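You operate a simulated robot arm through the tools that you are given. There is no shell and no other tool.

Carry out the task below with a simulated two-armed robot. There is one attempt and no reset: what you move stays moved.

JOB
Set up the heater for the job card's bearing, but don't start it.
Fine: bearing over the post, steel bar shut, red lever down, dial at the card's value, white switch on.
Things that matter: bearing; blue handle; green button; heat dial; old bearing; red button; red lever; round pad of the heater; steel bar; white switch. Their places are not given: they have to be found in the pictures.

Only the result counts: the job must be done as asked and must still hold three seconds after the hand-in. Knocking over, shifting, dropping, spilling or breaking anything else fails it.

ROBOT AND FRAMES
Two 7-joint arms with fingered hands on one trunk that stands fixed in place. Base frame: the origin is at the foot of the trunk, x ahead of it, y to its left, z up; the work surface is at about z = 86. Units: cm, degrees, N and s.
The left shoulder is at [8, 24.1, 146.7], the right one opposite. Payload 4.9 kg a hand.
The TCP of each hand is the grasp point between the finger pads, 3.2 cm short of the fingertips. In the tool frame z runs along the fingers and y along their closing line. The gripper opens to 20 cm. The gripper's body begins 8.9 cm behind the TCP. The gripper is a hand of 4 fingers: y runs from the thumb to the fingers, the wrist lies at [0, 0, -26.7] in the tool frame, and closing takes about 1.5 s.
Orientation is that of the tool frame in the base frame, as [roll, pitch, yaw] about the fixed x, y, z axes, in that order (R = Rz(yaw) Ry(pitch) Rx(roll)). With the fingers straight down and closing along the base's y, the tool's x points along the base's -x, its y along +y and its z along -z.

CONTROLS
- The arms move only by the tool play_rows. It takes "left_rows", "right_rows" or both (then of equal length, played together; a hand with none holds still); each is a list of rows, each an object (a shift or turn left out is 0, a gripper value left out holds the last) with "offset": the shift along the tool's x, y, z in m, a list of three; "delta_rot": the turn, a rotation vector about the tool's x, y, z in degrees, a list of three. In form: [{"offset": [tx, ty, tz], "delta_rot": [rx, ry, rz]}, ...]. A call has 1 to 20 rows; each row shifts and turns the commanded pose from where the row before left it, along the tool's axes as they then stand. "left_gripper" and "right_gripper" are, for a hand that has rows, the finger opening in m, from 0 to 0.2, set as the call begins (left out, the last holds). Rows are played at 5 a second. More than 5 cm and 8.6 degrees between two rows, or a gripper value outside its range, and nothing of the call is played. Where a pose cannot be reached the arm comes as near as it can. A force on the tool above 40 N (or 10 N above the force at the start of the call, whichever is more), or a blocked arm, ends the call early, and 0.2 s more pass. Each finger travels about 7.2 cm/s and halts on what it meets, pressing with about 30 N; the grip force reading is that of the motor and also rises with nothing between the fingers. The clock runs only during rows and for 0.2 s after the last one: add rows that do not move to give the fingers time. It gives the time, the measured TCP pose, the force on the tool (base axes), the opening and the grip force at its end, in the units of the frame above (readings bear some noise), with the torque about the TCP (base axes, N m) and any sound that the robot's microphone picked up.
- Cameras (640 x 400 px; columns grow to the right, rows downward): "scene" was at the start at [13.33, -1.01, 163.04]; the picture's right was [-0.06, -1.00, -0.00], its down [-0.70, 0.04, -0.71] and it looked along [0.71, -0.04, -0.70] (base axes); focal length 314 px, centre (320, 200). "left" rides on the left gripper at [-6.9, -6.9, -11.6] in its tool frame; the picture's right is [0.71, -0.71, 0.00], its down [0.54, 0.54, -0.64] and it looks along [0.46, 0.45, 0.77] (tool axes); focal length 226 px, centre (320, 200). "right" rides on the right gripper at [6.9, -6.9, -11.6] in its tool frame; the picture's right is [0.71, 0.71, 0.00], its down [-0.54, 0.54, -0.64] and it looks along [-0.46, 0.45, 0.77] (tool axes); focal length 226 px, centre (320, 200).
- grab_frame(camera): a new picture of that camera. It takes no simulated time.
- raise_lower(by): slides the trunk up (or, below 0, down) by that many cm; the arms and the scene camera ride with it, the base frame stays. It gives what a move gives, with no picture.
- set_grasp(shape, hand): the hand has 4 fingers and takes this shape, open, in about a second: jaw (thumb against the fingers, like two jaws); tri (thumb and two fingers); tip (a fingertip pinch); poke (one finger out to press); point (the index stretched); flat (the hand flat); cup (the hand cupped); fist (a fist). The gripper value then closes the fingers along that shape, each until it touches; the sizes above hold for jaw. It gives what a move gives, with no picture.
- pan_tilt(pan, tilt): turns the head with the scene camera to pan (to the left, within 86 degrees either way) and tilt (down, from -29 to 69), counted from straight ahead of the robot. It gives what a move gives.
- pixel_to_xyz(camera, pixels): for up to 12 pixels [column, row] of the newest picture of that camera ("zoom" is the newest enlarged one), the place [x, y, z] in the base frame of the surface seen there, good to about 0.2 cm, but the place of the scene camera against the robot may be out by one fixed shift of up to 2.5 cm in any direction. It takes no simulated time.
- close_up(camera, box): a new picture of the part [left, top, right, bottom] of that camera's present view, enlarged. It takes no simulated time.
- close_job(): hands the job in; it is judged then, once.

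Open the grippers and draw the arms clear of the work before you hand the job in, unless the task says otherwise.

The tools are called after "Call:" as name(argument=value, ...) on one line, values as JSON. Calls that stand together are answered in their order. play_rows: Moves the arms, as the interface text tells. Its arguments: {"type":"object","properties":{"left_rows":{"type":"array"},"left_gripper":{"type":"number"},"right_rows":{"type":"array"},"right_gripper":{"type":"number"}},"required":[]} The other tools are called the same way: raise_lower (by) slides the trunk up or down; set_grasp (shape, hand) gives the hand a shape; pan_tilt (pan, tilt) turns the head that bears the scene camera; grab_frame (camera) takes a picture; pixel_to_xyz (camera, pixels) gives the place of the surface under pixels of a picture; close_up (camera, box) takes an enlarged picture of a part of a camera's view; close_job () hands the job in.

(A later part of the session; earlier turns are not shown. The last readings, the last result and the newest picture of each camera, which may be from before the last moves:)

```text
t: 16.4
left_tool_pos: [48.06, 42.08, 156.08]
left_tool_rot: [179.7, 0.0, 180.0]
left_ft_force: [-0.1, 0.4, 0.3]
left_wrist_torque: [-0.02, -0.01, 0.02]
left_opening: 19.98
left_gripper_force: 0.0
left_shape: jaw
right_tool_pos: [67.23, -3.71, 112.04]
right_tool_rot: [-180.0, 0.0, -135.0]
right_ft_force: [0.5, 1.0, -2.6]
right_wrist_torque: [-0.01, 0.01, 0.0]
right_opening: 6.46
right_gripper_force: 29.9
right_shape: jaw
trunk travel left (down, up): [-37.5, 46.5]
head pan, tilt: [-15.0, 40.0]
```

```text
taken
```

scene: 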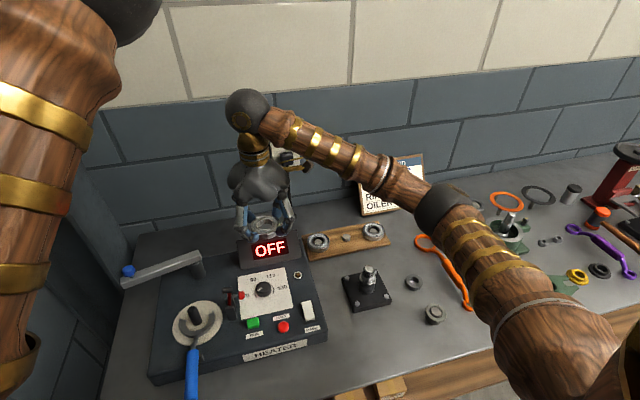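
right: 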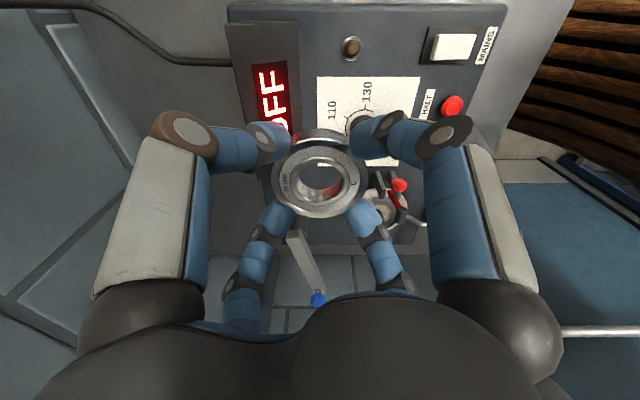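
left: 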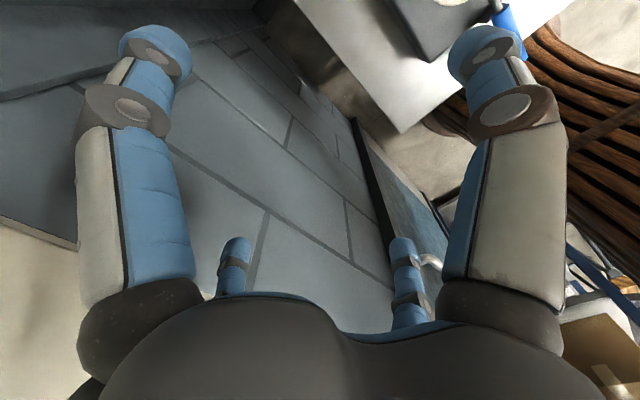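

The carry is going well: the grip is still 6.46 cm at 30 N. I'll continue to about (57, 22, 112), a little past the post, so that my right camera can see it unobstructed.

Call:
play_rows(right_rows=[{"offset": [-0.0183, 0.0423, 0]}, {"offset": [-0.0183, 0.0423, 0]}, {"offset": [-0.0183, 0.0423, 0]}, {"offset": [-0.0183, 0.0423, 0]}, {"offset": [-0.0183, 0.0423, 0]}, {"offset": [-0.0183, 0.0423, 0]}, {"offset": [0, 0, 0]}])

Call:
grab_frame(camera="right")

Call:
grab_frame(camera="scene")

```text
t: 18.0
left_tool_pos: [48.01, 41.94, 155.92]
left_tool_rot: [179.6, 0.1, -180.0]
left_ft_force: [1.0, 0.6, -0.3]
left_wrist_torque: [0.0, 0.04, -0.02]
left_opening: 19.99
left_gripper_force: 0.1
left_shape: jaw
right_tool_pos: [56.92, 21.95, 112.12]
right_tool_rot: [180.0, -0.1, -135.1]
right_ft_force: [-0.7, 0.4, -2.5]
right_wrist_torque: [0.03, 0.0, 0.0]
right_opening: 6.44
right_gripper_force: 30.2
right_shape: jaw
trunk travel left (down, up): [-37.5, 46.5]
head pan, tilt: [-15.0, 40.0]
```

```text
taken
```

right: 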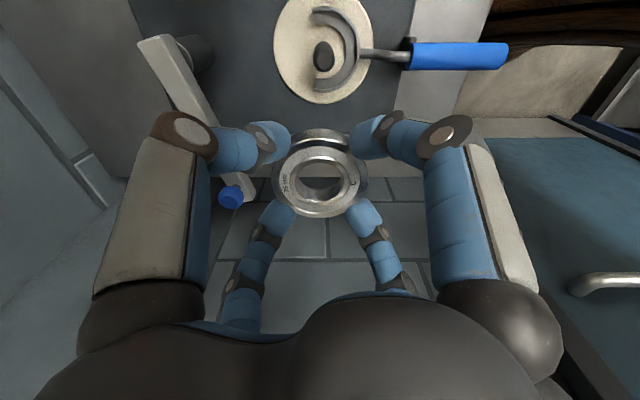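

```text
taken
```

scene: 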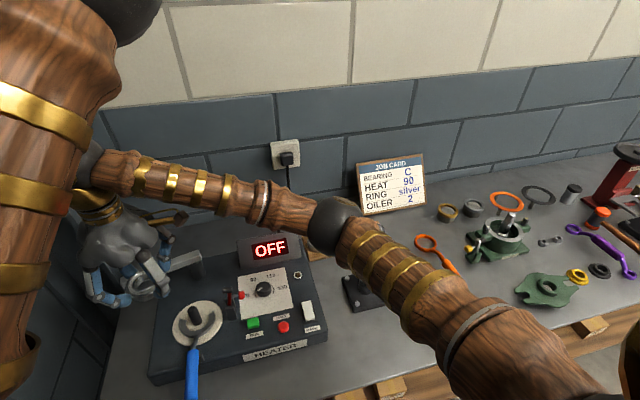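

The pad, fork and post are in full view at (322, 55) in the right picture. I'll zoom in and measure the post and fork precisely.

Call:
close_up(camera="right", box=[260, 0, 420, 110])

Call:
pixel_to_xyz(camera="right", pixels=[[321, 58], [326, 45], [320, 68], [276, 50], [370, 55], [325, 3], [322, 100], [350, 70], [318, 16], [352, 40], [384, 56], [410, 50]])

```text
3.64 times, centred on (340, 55) of right
```

zoom: 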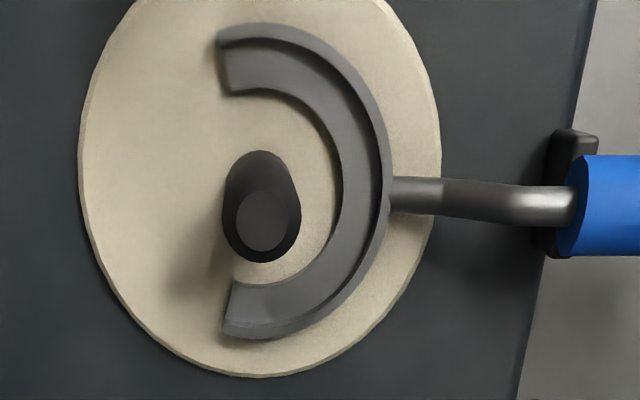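

```text
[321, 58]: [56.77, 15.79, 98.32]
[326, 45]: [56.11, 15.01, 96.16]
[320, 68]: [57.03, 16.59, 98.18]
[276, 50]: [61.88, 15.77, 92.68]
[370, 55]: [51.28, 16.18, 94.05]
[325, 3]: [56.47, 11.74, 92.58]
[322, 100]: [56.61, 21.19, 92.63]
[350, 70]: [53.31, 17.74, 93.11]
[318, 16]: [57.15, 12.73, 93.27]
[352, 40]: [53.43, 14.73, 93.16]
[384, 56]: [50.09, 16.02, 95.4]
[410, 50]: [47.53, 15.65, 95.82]
```

The post top is at about (265, 221) in the zoom, and the half-ring fork supports the handle side. I'll read the exact centre of the post top and the fork's ends.

Call:
pixel_to_xyz(camera="zoom", pixels=[[265, 221], [240, 221], [290, 221], [265, 196], [265, 247], [262, 165], [232, 80], [232, 300], [228, 40], [300, 310], [360, 190], [385, 200]])

Call:
pixel_to_xyz(camera="right", pixels=[[320, 195], [293, 175], [360, 178], [318, 150], [318, 163], [303, 183], [345, 183]])

```text
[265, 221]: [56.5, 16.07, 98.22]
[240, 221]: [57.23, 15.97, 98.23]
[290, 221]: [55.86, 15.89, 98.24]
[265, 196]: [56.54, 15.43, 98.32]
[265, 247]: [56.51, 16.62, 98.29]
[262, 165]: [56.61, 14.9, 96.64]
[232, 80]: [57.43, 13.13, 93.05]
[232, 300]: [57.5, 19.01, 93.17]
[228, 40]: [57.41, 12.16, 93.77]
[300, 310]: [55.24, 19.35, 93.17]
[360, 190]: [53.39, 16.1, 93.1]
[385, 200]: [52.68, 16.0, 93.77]
```

```text
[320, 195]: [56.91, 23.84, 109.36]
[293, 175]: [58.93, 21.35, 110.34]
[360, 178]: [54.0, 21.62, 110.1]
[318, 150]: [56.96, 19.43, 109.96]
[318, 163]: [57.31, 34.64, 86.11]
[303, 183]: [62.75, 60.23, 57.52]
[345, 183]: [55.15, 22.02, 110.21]
```

The post top is at (56.55, 16.0, 98.25). The fork may have a raised lip, so I'll look at it under higher magnification.

Call:
close_up(camera="right", box=[300, 0, 380, 50])

Call:
pixel_to_xyz(camera="zoom", pixels=[[105, 60], [105, 85], [105, 110], [105, 140], [105, 170], [400, 300], [430, 290], [460, 270], [370, 310], [350, 330], [480, 320], [250, 100]])

```text
8.00 times, centred on (340, 25) of right
```

zoom: 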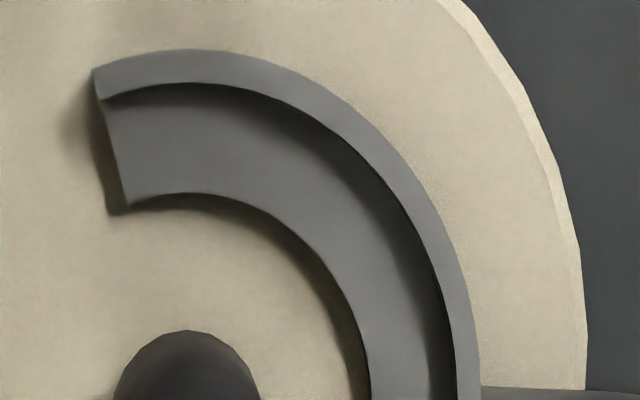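

```text
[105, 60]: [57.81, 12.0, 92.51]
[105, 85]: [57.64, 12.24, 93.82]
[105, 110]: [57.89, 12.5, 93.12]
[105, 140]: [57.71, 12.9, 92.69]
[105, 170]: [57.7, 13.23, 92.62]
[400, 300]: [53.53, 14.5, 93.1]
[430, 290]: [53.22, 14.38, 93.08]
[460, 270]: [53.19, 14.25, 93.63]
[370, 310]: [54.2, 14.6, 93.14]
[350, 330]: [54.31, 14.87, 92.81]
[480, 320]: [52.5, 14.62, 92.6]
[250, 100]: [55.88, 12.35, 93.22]
```

The fork has a seat at z 93.1 with a low lip to 93.8, centred on the post at about (56.55, 16.0). I'll move the bearing right above the post and lower it to TCP z≈104 for an alignment check.

Call:
play_rows(right_rows=[{"offset": [0.02235, -0.0197, 0]}, {"offset": [0.02235, -0.0197, 0]}, {"offset": [0, 0, 0.04]}, {"offset": [0, 0, 0.04]}, {"offset": [0, 0, 0]}, {"offset": [0, 0, 0]}])

Call:
grab_frame(camera="right")

Call:
close_up(camera="scene", box=[60, 180, 320, 380])

```text
t: 19.4
left_tool_pos: [47.96, 42.23, 156.06]
left_tool_rot: [179.9, -0.1, 180.0]
left_ft_force: [-0.9, -0.1, -0.1]
left_wrist_torque: [0.0, 0.0, 0.0]
left_opening: 20.01
left_gripper_force: 0.1
left_shape: jaw
right_tool_pos: [56.52, 16.29, 103.98]
right_tool_rot: [-180.0, -0.1, -135.0]
right_ft_force: [-0.4, -0.2, -3.3]
right_wrist_torque: [-0.04, 0.03, 0.0]
right_opening: 6.48
right_gripper_force: 29.8
right_shape: jaw
trunk travel left (down, up): [-37.5, 46.5]
head pan, tilt: [-15.0, 40.0]
```

```text
taken
```

right: 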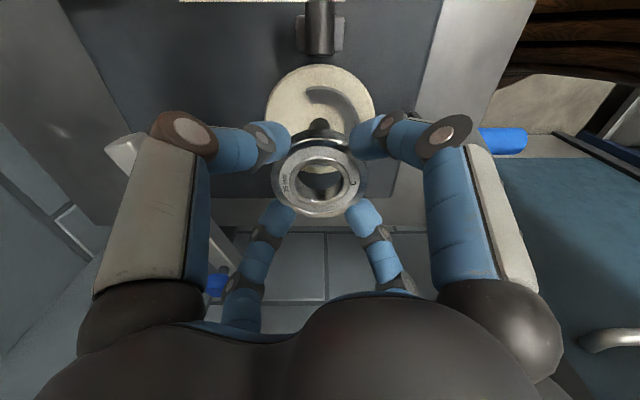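

```text
2.00 times, centred on (190, 280) of scene
```

zoom: 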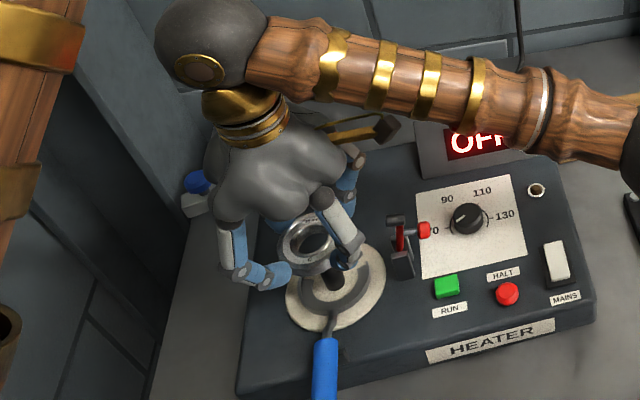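

The bearing is above the post, with the post base showing at (320, 127) as expected for a centred hold. I'll nudge 0.15 cm in −y and lower to TCP z≈98.3.

Call:
play_rows(right_rows=[{"offset": [0.00106, -0.00106, 0.02]}, {"offset": [0, 0, 0.02]}, {"offset": [0, 0, 0.017]}, {"offset": [0, 0, 0]}, {"offset": [0, 0, 0]}])

Call:
grab_frame(camera="right")

Call:
close_up(camera="scene", box=[140, 260, 260, 350])

```text
t: 20.6
left_tool_pos: [48.02, 42.14, 155.98]
left_tool_rot: [179.8, 0.1, -180.0]
left_ft_force: [-0.4, -0.6, -0.6]
left_wrist_torque: [-0.02, 0.0, -0.02]
left_opening: 20.0
left_gripper_force: 0.1
left_shape: jaw
right_tool_pos: [56.56, 16.12, 98.31]
right_tool_rot: [180.0, -0.1, -134.9]
right_ft_force: [-0.1, -0.2, -3.4]
right_wrist_torque: [-0.01, 0.03, 0.04]
right_opening: 6.45
right_gripper_force: 29.3
right_shape: jaw
trunk travel left (down, up): [-37.5, 46.5]
head pan, tilt: [-15.0, 40.0]
```

```text
taken
```

right: 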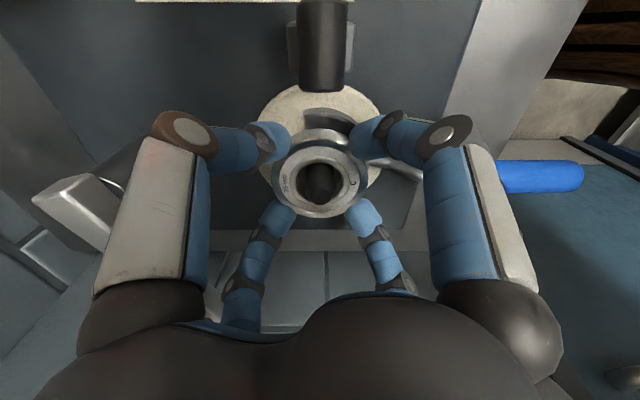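

```text
4.44 times, centred on (200, 305) of scene
```

zoom: 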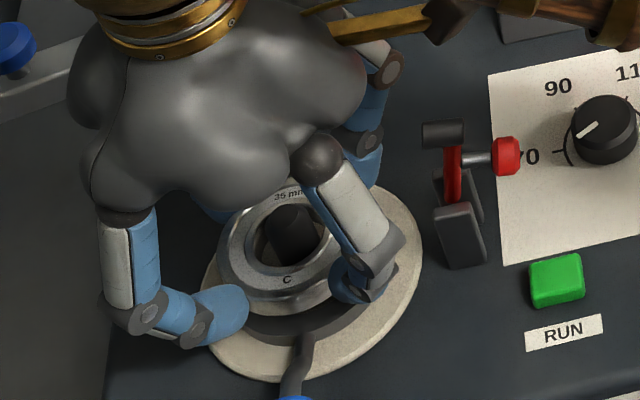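

The post now shows inside the bore. I'll lower gently another 1.1 cm and watch the force.

Call:
play_rows(right_rows=[{"offset": [0, 0, 0.004]}, {"offset": [0, 0, 0.004]}, {"offset": [0, 0, 0.003]}, {"offset": [0, 0, 0]}, {"offset": [0, 0, 0]}])

Call:
close_up(camera="right", box=[240, 80, 400, 220])

Call:
close_up(camera="scene", box=[140, 260, 260, 350])

```text
t: 21.8
left_tool_pos: [47.92, 42.12, 156.08]
left_tool_rot: [179.8, 0.0, 180.0]
left_ft_force: [0.3, -0.1, 0.0]
left_wrist_torque: [0.03, -0.03, -0.03]
left_opening: 19.97
left_gripper_force: 0.0
left_shape: jaw
right_tool_pos: [56.76, 16.15, 97.26]
right_tool_rot: [180.0, 0.0, -134.9]
right_ft_force: [1.0, 0.1, 3.1]
right_wrist_torque: [0.18, -0.06, -0.01]
right_opening: 6.46
right_gripper_force: 30.2
right_shape: jaw
trunk travel left (down, up): [-37.5, 46.5]
head pan, tilt: [-15.0, 40.0]
```

```text
2.86 times, centred on (320, 150) of right
```

zoom: 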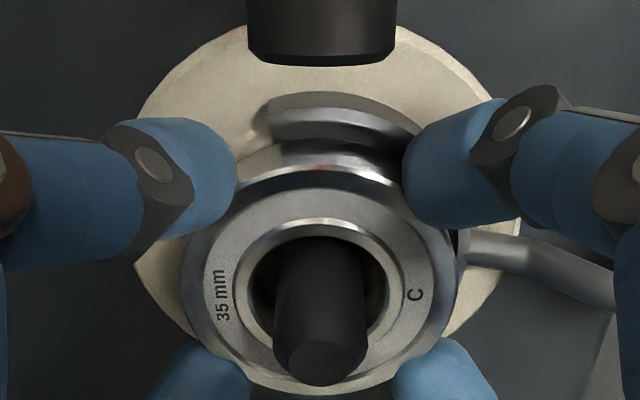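

```text
4.44 times, centred on (200, 305) of scene
```

zoom: 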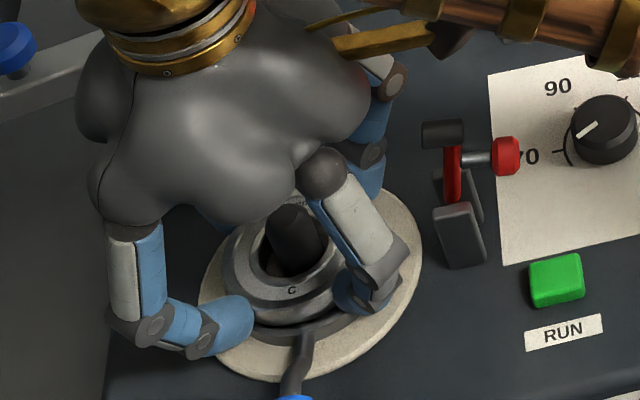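

The vertical force swung from −3.4 to +3.1 N and the torque points to contact on the +y side, possibly the fork's lip. I'll measure the gap between the bearing and the fork lip.

Call:
close_up(camera="right", box=[270, 100, 370, 170])

Call:
pixel_to_xyz(camera="zoom", pixels=[[250, 90], [250, 110], [250, 130], [350, 100], [350, 120], [350, 140], [300, 160], [300, 190], [300, 210], [300, 240], [420, 160], [300, 330]])

```text
5.71 times, centred on (320, 135) of right
```

zoom: 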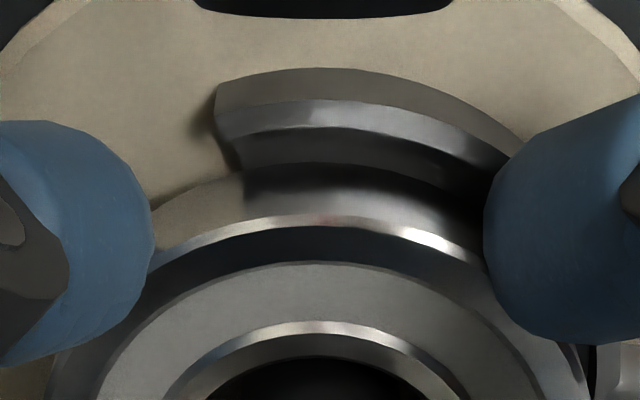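

```text
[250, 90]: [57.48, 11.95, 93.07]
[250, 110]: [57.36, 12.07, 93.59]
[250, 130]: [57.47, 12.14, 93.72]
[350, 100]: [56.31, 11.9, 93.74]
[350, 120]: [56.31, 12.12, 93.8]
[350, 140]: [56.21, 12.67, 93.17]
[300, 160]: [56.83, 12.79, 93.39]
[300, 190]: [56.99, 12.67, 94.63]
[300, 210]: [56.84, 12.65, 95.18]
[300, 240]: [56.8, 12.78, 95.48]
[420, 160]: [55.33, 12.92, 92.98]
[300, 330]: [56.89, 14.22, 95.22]
```

The bearing's −y side has about 0.35 cm clearance from the lip, so the contact is on the +y side. I'll lift 0.4 cm, shift 0.2 cm in −y and 0.1 cm in −x, and lower again to compare the force.

Call:
play_rows(right_rows=[{"offset": [0, 0, -0.004]}, {"offset": [0.00212, -0.00071, 0]}, {"offset": [0, 0, 0.002]}, {"offset": [0, 0, 0]}, {"offset": [0, 0, 0]}])

Call:
play_rows(right_rows=[{"offset": [0, 0, 0.002]}, {"offset": [0, 0, 0]}, {"offset": [0, 0, 0]}])

```text
t: 23.0
left_tool_pos: [47.89, 42.11, 156.01]
left_tool_rot: [179.8, -0.1, 180.0]
left_ft_force: [-0.7, 0.3, -0.2]
left_wrist_torque: [-0.03, -0.01, -0.01]
left_opening: 19.98
left_gripper_force: 0.1
left_shape: jaw
right_tool_pos: [56.54, 16.0, 97.47]
right_tool_rot: [180.0, -0.1, -134.9]
right_ft_force: [0.0, -0.3, -2.9]
right_wrist_torque: [-0.03, 0.05, 0.0]
right_opening: 6.45
right_gripper_force: 30.2
right_shape: jaw
trunk travel left (down, up): [-37.5, 46.5]
head pan, tilt: [-15.0, 40.0]
```

```text
t: 23.8
left_tool_pos: [47.94, 42.07, 155.96]
left_tool_rot: [179.8, -0.1, 180.0]
left_ft_force: [0.6, 0.7, 0.4]
left_wrist_torque: [0.01, -0.03, 0.01]
left_opening: 19.99
left_gripper_force: 0.1
left_shape: jaw
right_tool_pos: [56.42, 16.0, 97.24]
right_tool_rot: [179.9, -0.1, -135.0]
right_ft_force: [0.3, -0.6, -2.6]
right_wrist_torque: [0.02, 0.01, 0.0]
right_opening: 6.47
right_gripper_force: 30.0
right_shape: jaw
trunk travel left (down, up): [-37.5, 46.5]
head pan, tilt: [-15.0, 40.0]
```

The contact has gone at the same height, so the shift helped. I'll lower further in small steps.

Call:
play_rows(right_rows=[{"offset": [0, 0, 0.0015]}, {"offset": [0, 0, 0]}, {"offset": [0, 0, 0]}])

Call:
close_up(camera="right", box=[270, 100, 370, 220])

```text
t: 24.6
left_tool_pos: [47.96, 42.18, 156.11]
left_tool_rot: [179.8, 0.0, -180.0]
left_ft_force: [0.1, 0.1, 0.6]
left_wrist_torque: [0.03, -0.01, 0.01]
left_opening: 19.99
left_gripper_force: 0.1
left_shape: jaw
right_tool_pos: [56.55, 15.83, 97.19]
right_tool_rot: [-179.9, -0.2, -135.0]
right_ft_force: [1.9, -0.1, -1.3]
right_wrist_torque: [-0.01, -0.01, -0.03]
right_opening: 6.45
right_gripper_force: 30.1
right_shape: jaw
trunk travel left (down, up): [-37.5, 46.5]
head pan, tilt: [-15.0, 40.0]
```

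```text
3.33 times, centred on (320, 160) of right
```

zoom: 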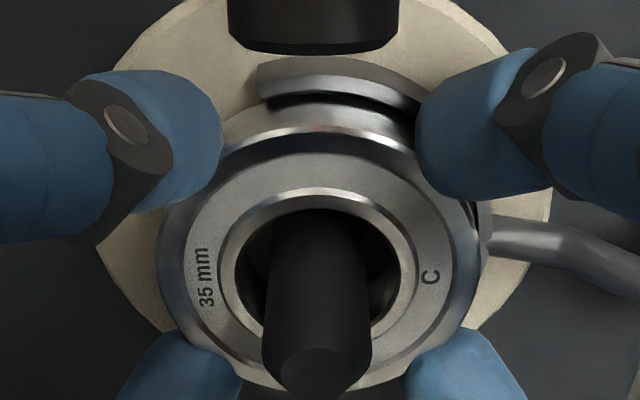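

There is a slight sideways push of +1.9 N in x, so the bearing touches the lip on the −x side. I'll shift 0.1 cm in +x and lower another 0.2 cm.

Call:
play_rows(right_rows=[{"offset": [-0.0007, -0.0007, 0]}, {"offset": [0, 0, 0.002]}, {"offset": [0, 0, 0]}, {"offset": [0, 0, 0]}])

```text
t: 25.6
left_tool_pos: [47.86, 42.1, 156.18]
left_tool_rot: [179.8, 0.0, -179.9]
left_ft_force: [0.3, 0.4, -0.6]
left_wrist_torque: [0.0, 0.0, -0.03]
left_opening: 20.02
left_gripper_force: 0.0
left_shape: jaw
right_tool_pos: [56.52, 15.89, 96.91]
right_tool_rot: [179.9, 0.1, -134.9]
right_ft_force: [0.4, 0.9, 4.7]
right_wrist_torque: [0.16, 0.17, 0.0]
right_opening: 6.48
right_gripper_force: 30.1
right_shape: jaw
trunk travel left (down, up): [-37.5, 46.5]
head pan, tilt: [-15.0, 40.0]
```

TCP is at z 96.9, so the bearing's underside is at the seat level of about 93.2, with light contact. I'll open the fingers gently and look.

Call:
play_rows(right_rows=[{"offset": [0, 0, 0]}, {"offset": [0, 0, 0]}, {"offset": [0, 0, 0]}, {"offset": [0, 0, 0]}], right_gripper=0.085)

Call:
close_up(camera="right", box=[260, 90, 380, 230])

Call:
close_up(camera="scene", box=[140, 260, 260, 350])

```text
t: 26.6
left_tool_pos: [47.95, 42.12, 156.05]
left_tool_rot: [179.7, -0.1, -180.0]
left_ft_force: [-0.5, -0.4, -0.3]
left_wrist_torque: [-0.04, 0.01, 0.01]
left_opening: 20.0
left_gripper_force: 0.0
left_shape: jaw
right_tool_pos: [56.63, 15.87, 96.93]
right_tool_rot: [-179.9, -0.1, -134.9]
right_ft_force: [0.2, -0.2, -0.8]
right_wrist_torque: [-0.01, 0.0, -0.02]
right_opening: 8.47
right_gripper_force: 0.0
right_shape: jaw
trunk travel left (down, up): [-37.5, 46.5]
head pan, tilt: [-15.0, 40.0]
```

```text
2.86 times, centred on (320, 160) of right
```

zoom: 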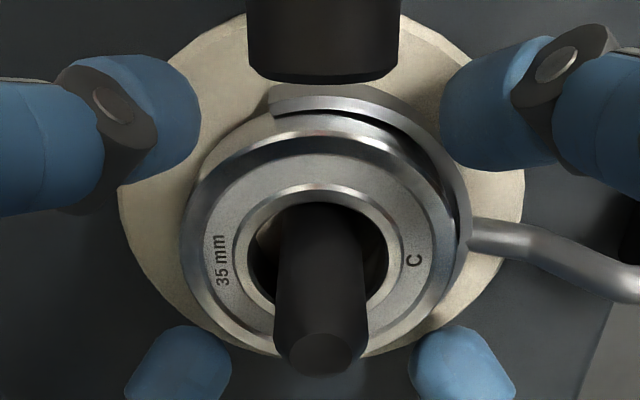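

```text
4.44 times, centred on (200, 305) of scene
```

zoom: 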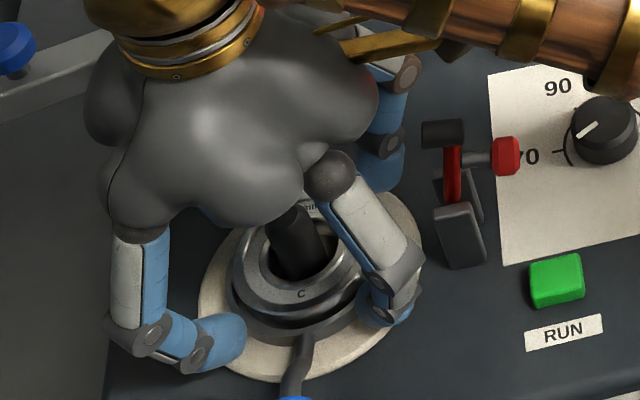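

The bearing is released over the post. I'll check whether it lies flat by measuring heights round its top rim.

Call:
close_up(camera="right", box=[260, 90, 380, 230])

Call:
pixel_to_xyz(camera="zoom", pixels=[[320, 150], [235, 180], [200, 230], [210, 290], [260, 335], [375, 345], [430, 280], [435, 220], [400, 175], [455, 180], [350, 95], [320, 350]])

```text
2.86 times, centred on (320, 160) of right
```

zoom: 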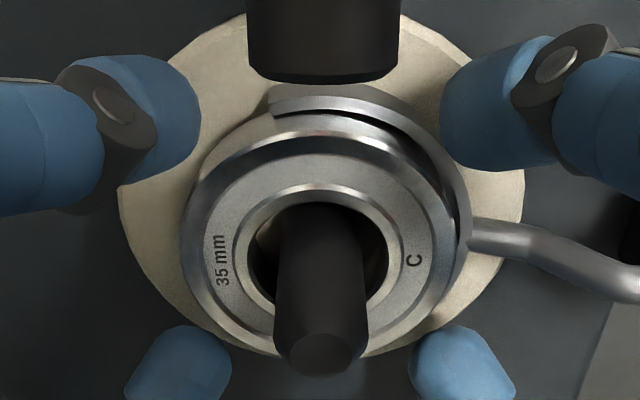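

```text
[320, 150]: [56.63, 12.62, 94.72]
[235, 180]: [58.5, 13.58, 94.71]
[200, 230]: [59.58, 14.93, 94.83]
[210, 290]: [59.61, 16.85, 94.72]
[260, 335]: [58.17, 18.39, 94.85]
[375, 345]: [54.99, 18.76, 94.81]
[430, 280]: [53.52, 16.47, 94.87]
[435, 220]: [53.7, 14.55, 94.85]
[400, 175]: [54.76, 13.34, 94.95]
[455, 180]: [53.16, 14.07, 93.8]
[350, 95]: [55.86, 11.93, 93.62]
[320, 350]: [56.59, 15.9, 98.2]
```

The rim is level at z≈94.8 all round, so the bearing sits flat in the fork seat over the post. I'll raise the hand straight up clear of it and then move over towards the bar's blue knob.

Call:
play_rows(right_rows=[{"offset": [0, 0, -0.02]}, {"offset": [0, 0, -0.03]}, {"offset": [0, 0, -0.04]}, {"offset": [0, 0, -0.04]}, {"offset": [0, 0, -0.04]}, {"offset": [-0.0362, -0.0041, 0]}, {"offset": [-0.0362, -0.0041, 0]}, {"offset": [-0.0362, -0.0041, 0]}, {"offset": [-0.0362, -0.0041, 0]}, {"offset": [0, 0, 0]}, {"offset": [0, 0, 0]}])

Call:
grab_frame(camera="right")

Call:
grab_frame(camera="scene")

```text
t: 29.0
left_tool_pos: [47.9, 41.98, 156.16]
left_tool_rot: [179.8, 0.1, -180.0]
left_ft_force: [-0.2, 0.6, -0.1]
left_wrist_torque: [0.03, 0.02, -0.01]
left_opening: 19.97
left_gripper_force: 0.0
left_shape: jaw
right_tool_pos: [68.0, 24.87, 113.68]
right_tool_rot: [-180.0, 0.1, -134.9]
right_ft_force: [0.4, 0.4, 0.1]
right_wrist_torque: [0.04, -0.02, -0.02]
right_opening: 8.46
right_gripper_force: 0.1
right_shape: jaw
trunk travel left (down, up): [-37.5, 46.5]
head pan, tilt: [-15.0, 40.0]
```

```text
taken
```

right: 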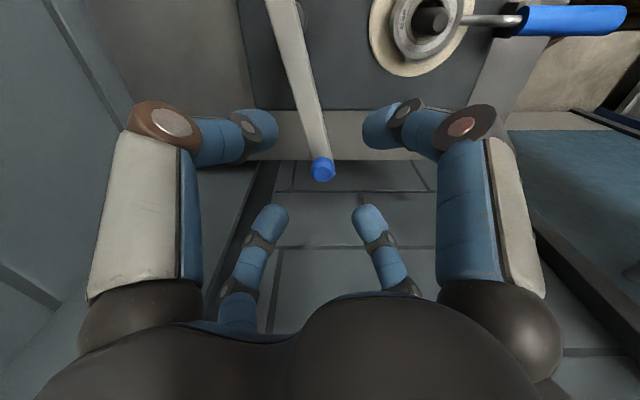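

```text
taken
```

scene: 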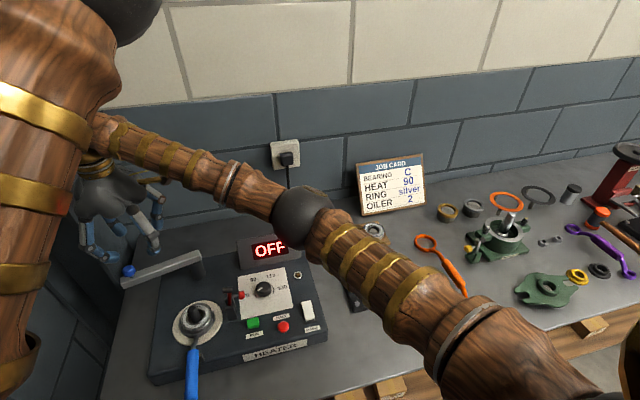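

The bar and its blue knob at (322, 168) are clearly visible between the fingers. I'll measure the knob, the bar edges and its pivot.

Call:
close_up(camera="right", box=[240, 0, 400, 200])

Call:
pixel_to_xyz(camera="right", pixels=[[322, 164], [322, 174], [314, 168], [330, 168], [318, 150], [308, 100], [295, 50], [283, 8], [300, 50], [290, 50], [308, 160], [324, 182]])

```text
2.00 times, centred on (320, 100) of right
```

zoom: 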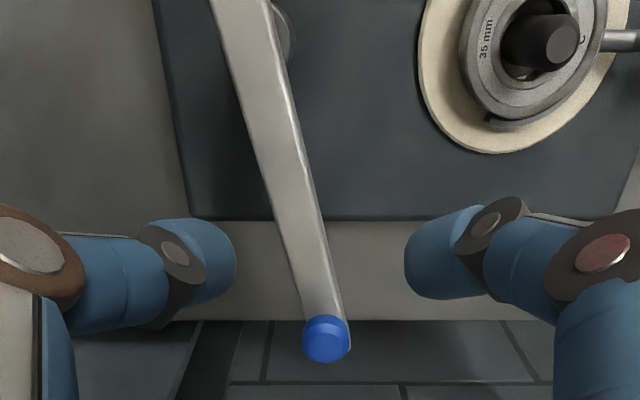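

```text
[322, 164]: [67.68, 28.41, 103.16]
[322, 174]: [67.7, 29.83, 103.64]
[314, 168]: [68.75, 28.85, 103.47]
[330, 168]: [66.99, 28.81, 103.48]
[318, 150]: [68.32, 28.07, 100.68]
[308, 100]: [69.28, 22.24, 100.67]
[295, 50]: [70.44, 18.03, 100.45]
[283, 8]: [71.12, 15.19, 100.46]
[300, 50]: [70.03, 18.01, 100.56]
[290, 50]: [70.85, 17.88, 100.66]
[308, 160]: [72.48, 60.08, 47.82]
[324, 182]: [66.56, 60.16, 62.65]
```

The knob is centred at about (67.75, 29.0) with its top at z 103.5, and the pivot is near (71.5, 14.9). I'll centre the hand over the knob, narrow the claw to 5 cm as a cage, and look before going down.

Call:
play_rows(right_rows=[{"offset": [-0.0274, 0.031, 0]}, {"offset": [0, 0, 0.03]}, {"offset": [0, 0, 0.015]}, {"offset": [0, 0, 0]}, {"offset": [0, 0, 0]}], right_gripper=0.05)

Call:
grab_frame(camera="right")

Call:
close_up(camera="scene", box=[60, 180, 260, 320])

```text
t: 30.2
left_tool_pos: [47.99, 42.07, 155.89]
left_tool_rot: [179.9, 0.0, -179.9]
left_ft_force: [0.7, -1.0, 0.8]
left_wrist_torque: [0.0, 0.0, -0.03]
left_opening: 19.98
left_gripper_force: 0.1
left_shape: jaw
right_tool_pos: [67.65, 29.11, 109.19]
right_tool_rot: [-180.0, -0.2, -134.9]
right_ft_force: [-0.6, 0.9, -0.5]
right_wrist_torque: [0.01, -0.02, 0.0]
right_opening: 5.04
right_gripper_force: 0.1
right_shape: jaw
trunk travel left (down, up): [-37.5, 46.5]
head pan, tilt: [-15.0, 40.0]
```

```text
taken
```

right: 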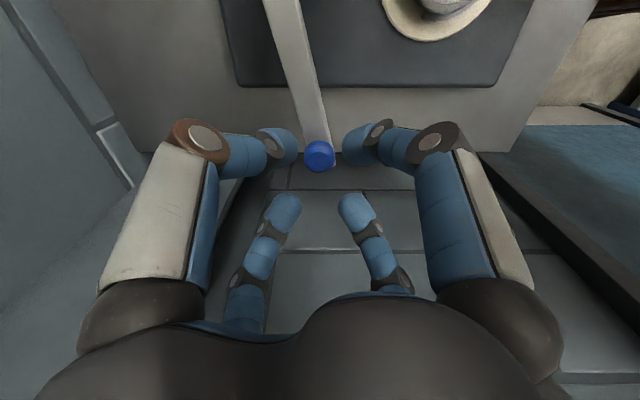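

```text
2.86 times, centred on (160, 250) of scene
```

zoom: 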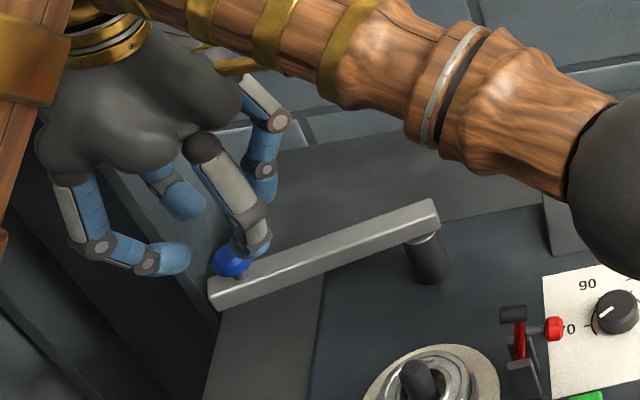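

The knob at (319, 155) is right in the middle of the claw. I'll lower 4.4 cm so the tips come just above the bar around the knob.

Call:
play_rows(right_rows=[{"offset": [0, 0, 0.02]}, {"offset": [0, 0, 0.014]}, {"offset": [0, 0, 0.01]}, {"offset": [0, 0, 0]}])

Call:
close_up(camera="right", box=[220, 100, 420, 260])

Call:
close_up(camera="scene", box=[80, 220, 220, 320])

```text
t: 31.2
left_tool_pos: [47.83, 42.11, 155.9]
left_tool_rot: [179.8, -0.1, 179.9]
left_ft_force: [-0.8, 0.5, -0.4]
left_wrist_torque: [-0.01, 0.01, 0.0]
left_opening: 20.0
left_gripper_force: 0.0
left_shape: jaw
right_tool_pos: [67.7, 29.05, 104.86]
right_tool_rot: [180.0, -0.2, -134.9]
right_ft_force: [-0.2, -0.2, 0.1]
right_wrist_torque: [-0.02, 0.03, -0.02]
right_opening: 5.01
right_gripper_force: 0.1
right_shape: jaw
trunk travel left (down, up): [-37.5, 46.5]
head pan, tilt: [-15.0, 40.0]
```

```text
2.50 times, centred on (320, 180) of right
```

zoom: 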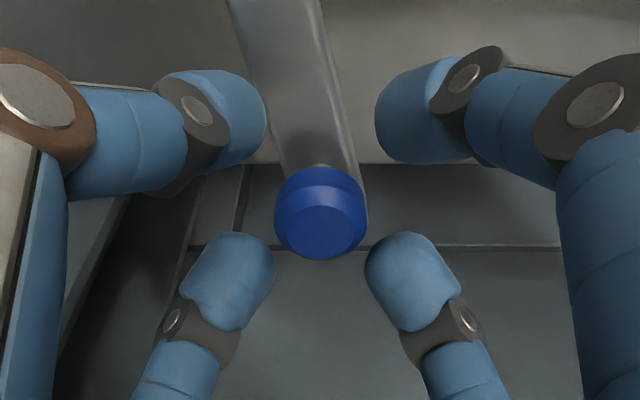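

```text
4.00 times, centred on (150, 270) of scene
```

zoom: 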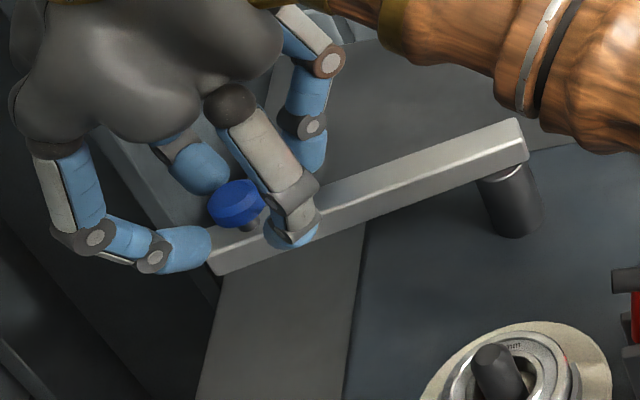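

The knob is caged. I'll close the claw around the knob to about 2 cm to take up the slack.

Call:
play_rows(right_rows=[{"offset": [0, 0, 0]}, {"offset": [0, 0, 0]}, {"offset": [0, 0, 0]}, {"offset": [0, 0, 0]}], right_gripper=0.02)

Call:
close_up(camera="right", box=[220, 100, 420, 260])

```text
t: 32.2
left_tool_pos: [47.88, 42.2, 156.02]
left_tool_rot: [179.8, 0.1, 180.0]
left_ft_force: [0.9, -0.8, 0.2]
left_wrist_torque: [0.03, -0.03, 0.01]
left_opening: 20.0
left_gripper_force: 0.2
left_shape: jaw
right_tool_pos: [67.6, 29.18, 105.0]
right_tool_rot: [180.0, 0.0, -134.9]
right_ft_force: [-0.9, 5.4, 4.9]
right_wrist_torque: [0.18, 0.01, 0.02]
right_opening: 2.07
right_gripper_force: 0.2
right_shape: jaw
trunk travel left (down, up): [-37.5, 46.5]
head pan, tilt: [-15.0, 40.0]
```

```text
2.50 times, centred on (320, 180) of right
```

zoom: 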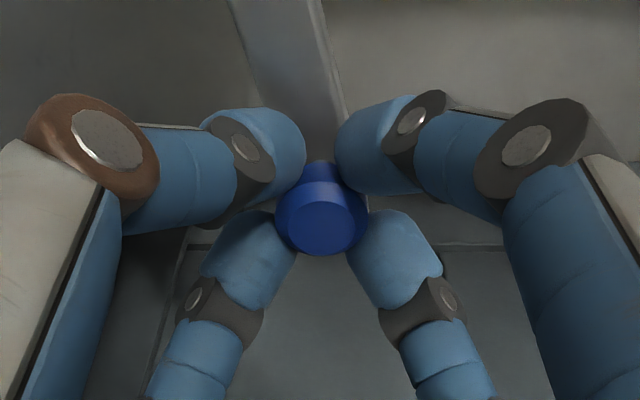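

The claw has closed round the knob with a small push of about 5 N in y and z, so the tips may be brushing the bar. I'll raise 0.3 cm, ease to 2.5 cm, and check the force.

Call:
play_rows(right_rows=[{"offset": [0, 0, -0.003]}, {"offset": [0, 0, 0]}, {"offset": [0, 0, 0]}], right_gripper=0.025)

Call:
close_up(camera="right", box=[220, 100, 420, 260])

```text
t: 33.0
left_tool_pos: [47.97, 42.1, 156.02]
left_tool_rot: [179.8, 0.0, 180.0]
left_ft_force: [-0.4, -0.4, -0.7]
left_wrist_torque: [0.01, -0.03, -0.02]
left_opening: 20.02
left_gripper_force: 0.1
left_shape: jaw
right_tool_pos: [67.67, 29.03, 105.2]
right_tool_rot: [-180.0, -0.1, -135.0]
right_ft_force: [-1.1, 1.3, -1.2]
right_wrist_torque: [0.01, 0.0, 0.01]
right_opening: 2.48
right_gripper_force: 0.0
right_shape: jaw
trunk travel left (down, up): [-37.5, 46.5]
head pan, tilt: [-15.0, 40.0]
```

```text
2.50 times, centred on (320, 180) of right
```

zoom: 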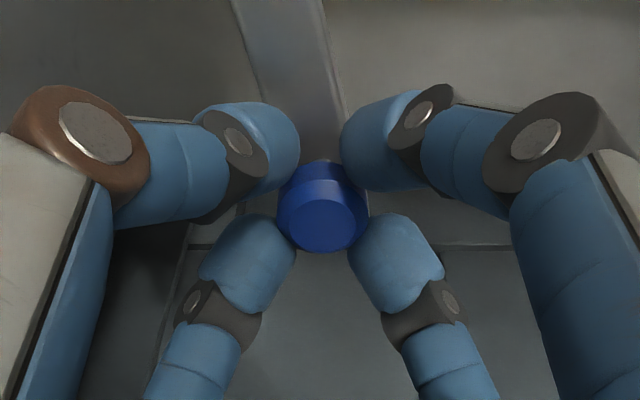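

The cage holds the knob with almost no force. I'll swing the bar along its arc for the first few steps.

Call:
play_rows(right_rows=[{"offset": [0.00905, 0.00445, 0]}, {"offset": [0.00905, 0.00445, 0]}, {"offset": [0.00955, 0.0031, 0]}, {"offset": [0.00955, 0.0031, 0]}, {"offset": [0, 0, 0]}])

Call:
close_up(camera="right", box=[220, 0, 460, 260])

Call:
close_up(camera="scene", box=[80, 220, 260, 350])

```text
t: 34.2
left_tool_pos: [47.89, 42.29, 155.97]
left_tool_rot: [179.8, 0.0, -180.0]
left_ft_force: [0.3, 0.7, -0.2]
left_wrist_torque: [0.0, 0.02, 0.01]
left_opening: 19.98
left_gripper_force: 0.0
left_shape: jaw
right_tool_pos: [64.01, 27.67, 105.25]
right_tool_rot: [180.0, -0.1, -135.0]
right_ft_force: [-1.1, 3.1, 0.7]
right_wrist_torque: [0.08, 0.02, 0.03]
right_opening: 2.51
right_gripper_force: 0.1
right_shape: jaw
trunk travel left (down, up): [-37.5, 46.5]
head pan, tilt: [-15.0, 40.0]
```

```text
1.54 times, centred on (340, 130) of right
```

zoom: 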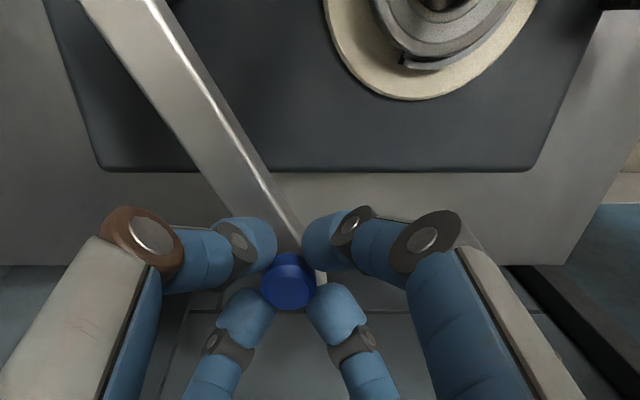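

```text
3.08 times, centred on (170, 285) of scene
```

zoom: 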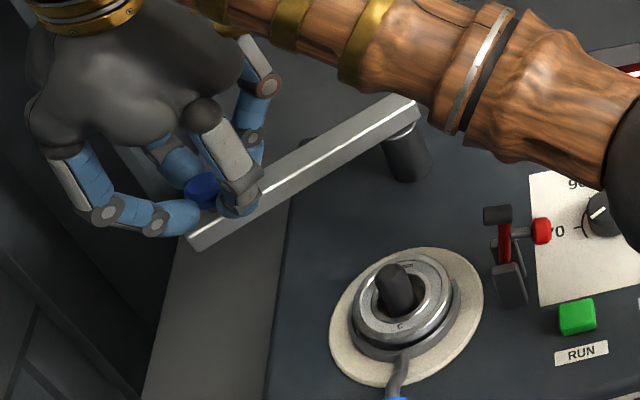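

The bar is swinging with the hand. I'll continue along the arc.

Call:
play_rows(right_rows=[{"offset": [0.0099, 0.00185, 0]}, {"offset": [0.0099, 0.00185, 0]}, {"offset": [0.01005, 0.0004, 0]}, {"offset": [0.01005, 0.0004, 0]}, {"offset": [0.01, -0.00095, 0]}, {"offset": [0.01, -0.00095, 0]}, {"offset": [0, 0, 0]}])

Call:
grab_frame(camera="right")

Call:
close_up(camera="scene", box=[80, 220, 260, 350])

```text
t: 35.8
left_tool_pos: [47.85, 42.15, 156.04]
left_tool_rot: [179.8, 0.0, 179.9]
left_ft_force: [0.2, 0.3, 0.4]
left_wrist_torque: [0.0, 0.02, 0.04]
left_opening: 20.01
left_gripper_force: 0.0
left_shape: jaw
right_tool_pos: [59.47, 23.67, 105.36]
right_tool_rot: [-180.0, -0.2, -135.0]
right_ft_force: [-1.2, 1.1, 0.1]
right_wrist_torque: [0.05, 0.03, 0.06]
right_opening: 2.49
right_gripper_force: 0.2
right_shape: jaw
trunk travel left (down, up): [-37.5, 46.5]
head pan, tilt: [-15.0, 40.0]
```

```text
taken
```

right: 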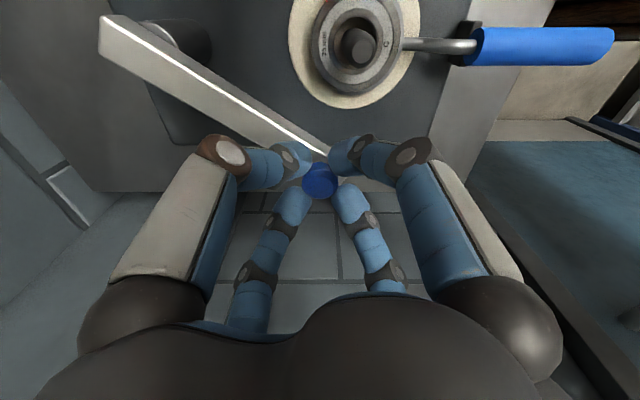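

```text
3.08 times, centred on (170, 285) of scene
```

zoom: 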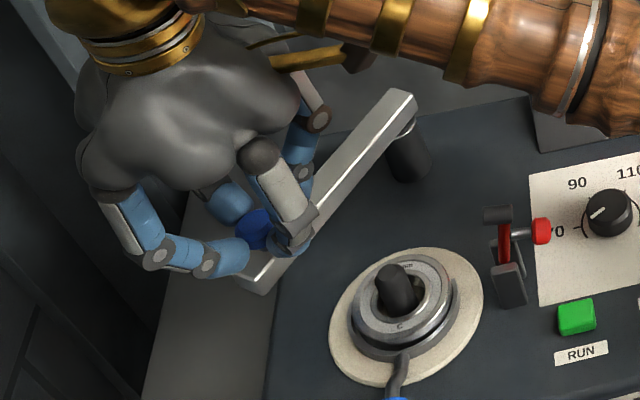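

The bar is about halfway and moving freely. I'll continue the next part of the arc towards the post.

Call:
play_rows(right_rows=[{"offset": [0.0098, -0.0023, 0]}, {"offset": [0.0098, -0.0023, 0]}, {"offset": [0.00935, -0.00365, 0]}, {"offset": [0.00935, -0.00365, 0]}, {"offset": [0.0088, -0.0049, 0]}, {"offset": [0, 0, 0]}])

Call:
grab_frame(camera="right")

Call:
close_up(camera="scene", box=[80, 220, 260, 350])

```text
t: 37.2
left_tool_pos: [47.94, 42.23, 156.02]
left_tool_rot: [179.9, 0.0, 179.9]
left_ft_force: [0.6, -0.3, -0.3]
left_wrist_torque: [-0.02, -0.01, 0.0]
left_opening: 19.99
left_gripper_force: 0.1
left_shape: jaw
right_tool_pos: [57.51, 19.07, 105.31]
right_tool_rot: [-180.0, 0.0, -135.0]
right_ft_force: [-1.7, 0.2, 0.0]
right_wrist_torque: [-0.05, 0.03, 0.01]
right_opening: 2.48
right_gripper_force: 0.0
right_shape: jaw
trunk travel left (down, up): [-37.5, 46.5]
head pan, tilt: [-15.0, 40.0]
```

```text
taken
```

right: 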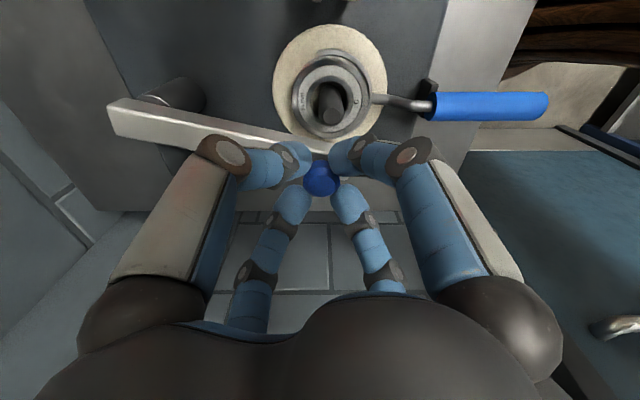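

```text
3.08 times, centred on (170, 285) of scene
```

zoom: 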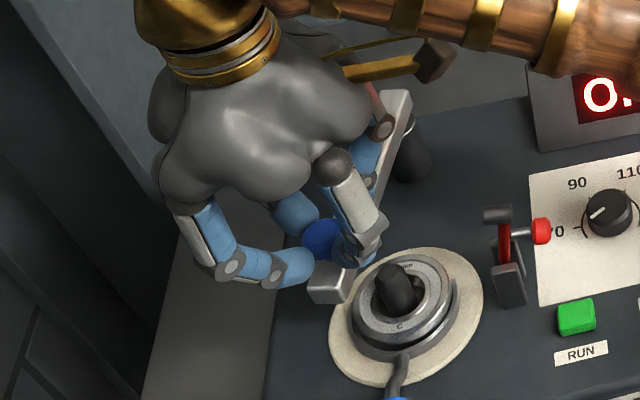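

The bar is nearly over the post. I'll finish the last 3 cm of the arc slowly, watching for the stop.

Call:
play_rows(right_rows=[{"offset": [0.0069, -0.0041, 0]}, {"offset": [0.0067, -0.0045, 0]}, {"offset": [0.0064, -0.0048, 0]}, {"offset": [0.0062, -0.005, 0]}, {"offset": [0, 0, 0]}])

Call:
grab_frame(camera="right")

Call:
close_up(camera="scene", box=[80, 220, 260, 350])

```text
t: 38.4
left_tool_pos: [47.98, 42.18, 156.02]
left_tool_rot: [179.9, 0.0, -179.9]
left_ft_force: [-0.2, 0.1, -0.9]
left_wrist_torque: [-0.01, 0.02, 0.01]
left_opening: 20.01
left_gripper_force: 0.2
left_shape: jaw
right_tool_pos: [56.97, 15.87, 105.38]
right_tool_rot: [-180.0, -0.2, -134.9]
right_ft_force: [0.9, 1.5, -0.1]
right_wrist_torque: [0.05, -0.02, 0.02]
right_opening: 2.51
right_gripper_force: 0.1
right_shape: jaw
trunk travel left (down, up): [-37.5, 46.5]
head pan, tilt: [-15.0, 40.0]
```

```text
taken
```

right: 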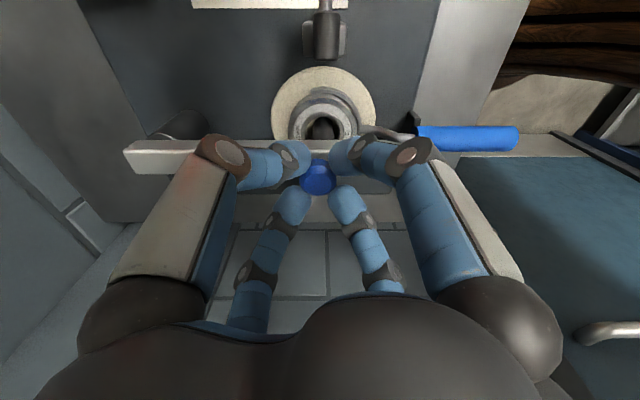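

```text
3.08 times, centred on (170, 285) of scene
```

zoom: 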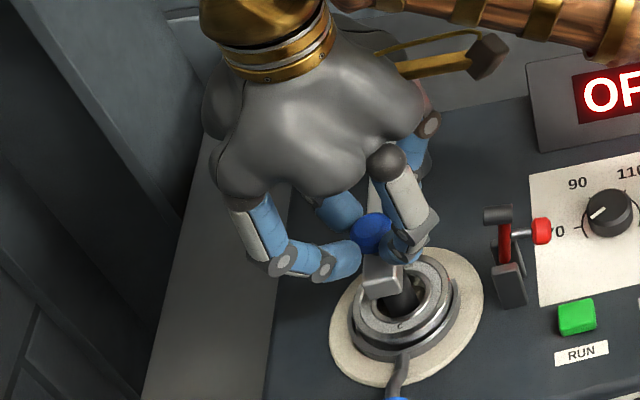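

The bar end is now right by the post with no stop felt yet (force about 1.5 N). I'll push on in small steps and watch for the force to rise.

Call:
play_rows(right_rows=[{"offset": [0.0018, -0.0017, 0]}, {"offset": [0.0018, -0.0017, 0]}, {"offset": [0, 0, 0]}])

Call:
close_up(camera="right", box=[120, 60, 440, 260])

Call:
close_up(camera="scene", box=[150, 260, 250, 340])

```text
t: 39.2
left_tool_pos: [47.89, 42.22, 155.91]
left_tool_rot: [179.7, -0.1, -179.9]
left_ft_force: [-1.2, -0.2, 0.2]
left_wrist_torque: [0.0, 0.0, -0.01]
left_opening: 19.99
left_gripper_force: 0.1
left_shape: jaw
right_tool_pos: [56.96, 15.47, 105.35]
right_tool_rot: [-180.0, 0.0, -134.9]
right_ft_force: [0.9, 6.4, 2.5]
right_wrist_torque: [0.2, -0.07, 0.01]
right_opening: 2.55
right_gripper_force: 0.0
right_shape: jaw
trunk travel left (down, up): [-37.5, 46.5]
head pan, tilt: [-15.0, 40.0]
```

```text
2.00 times, centred on (280, 160) of right
```

zoom: 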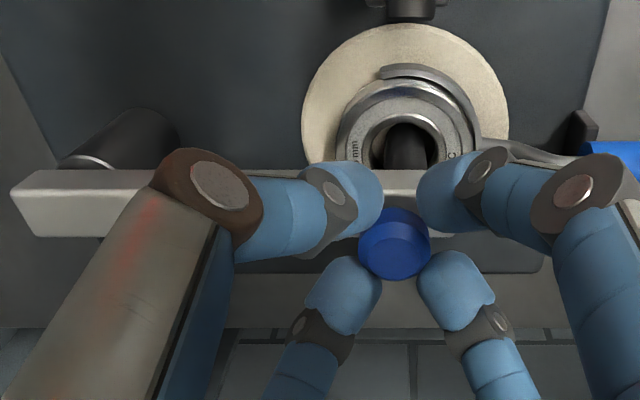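

```text
5.00 times, centred on (200, 300) of scene
```

zoom: 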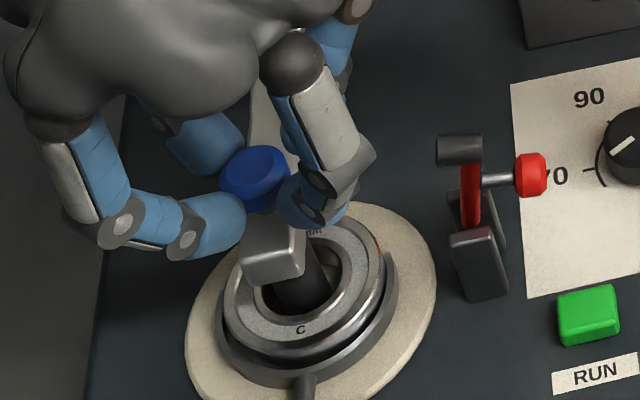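

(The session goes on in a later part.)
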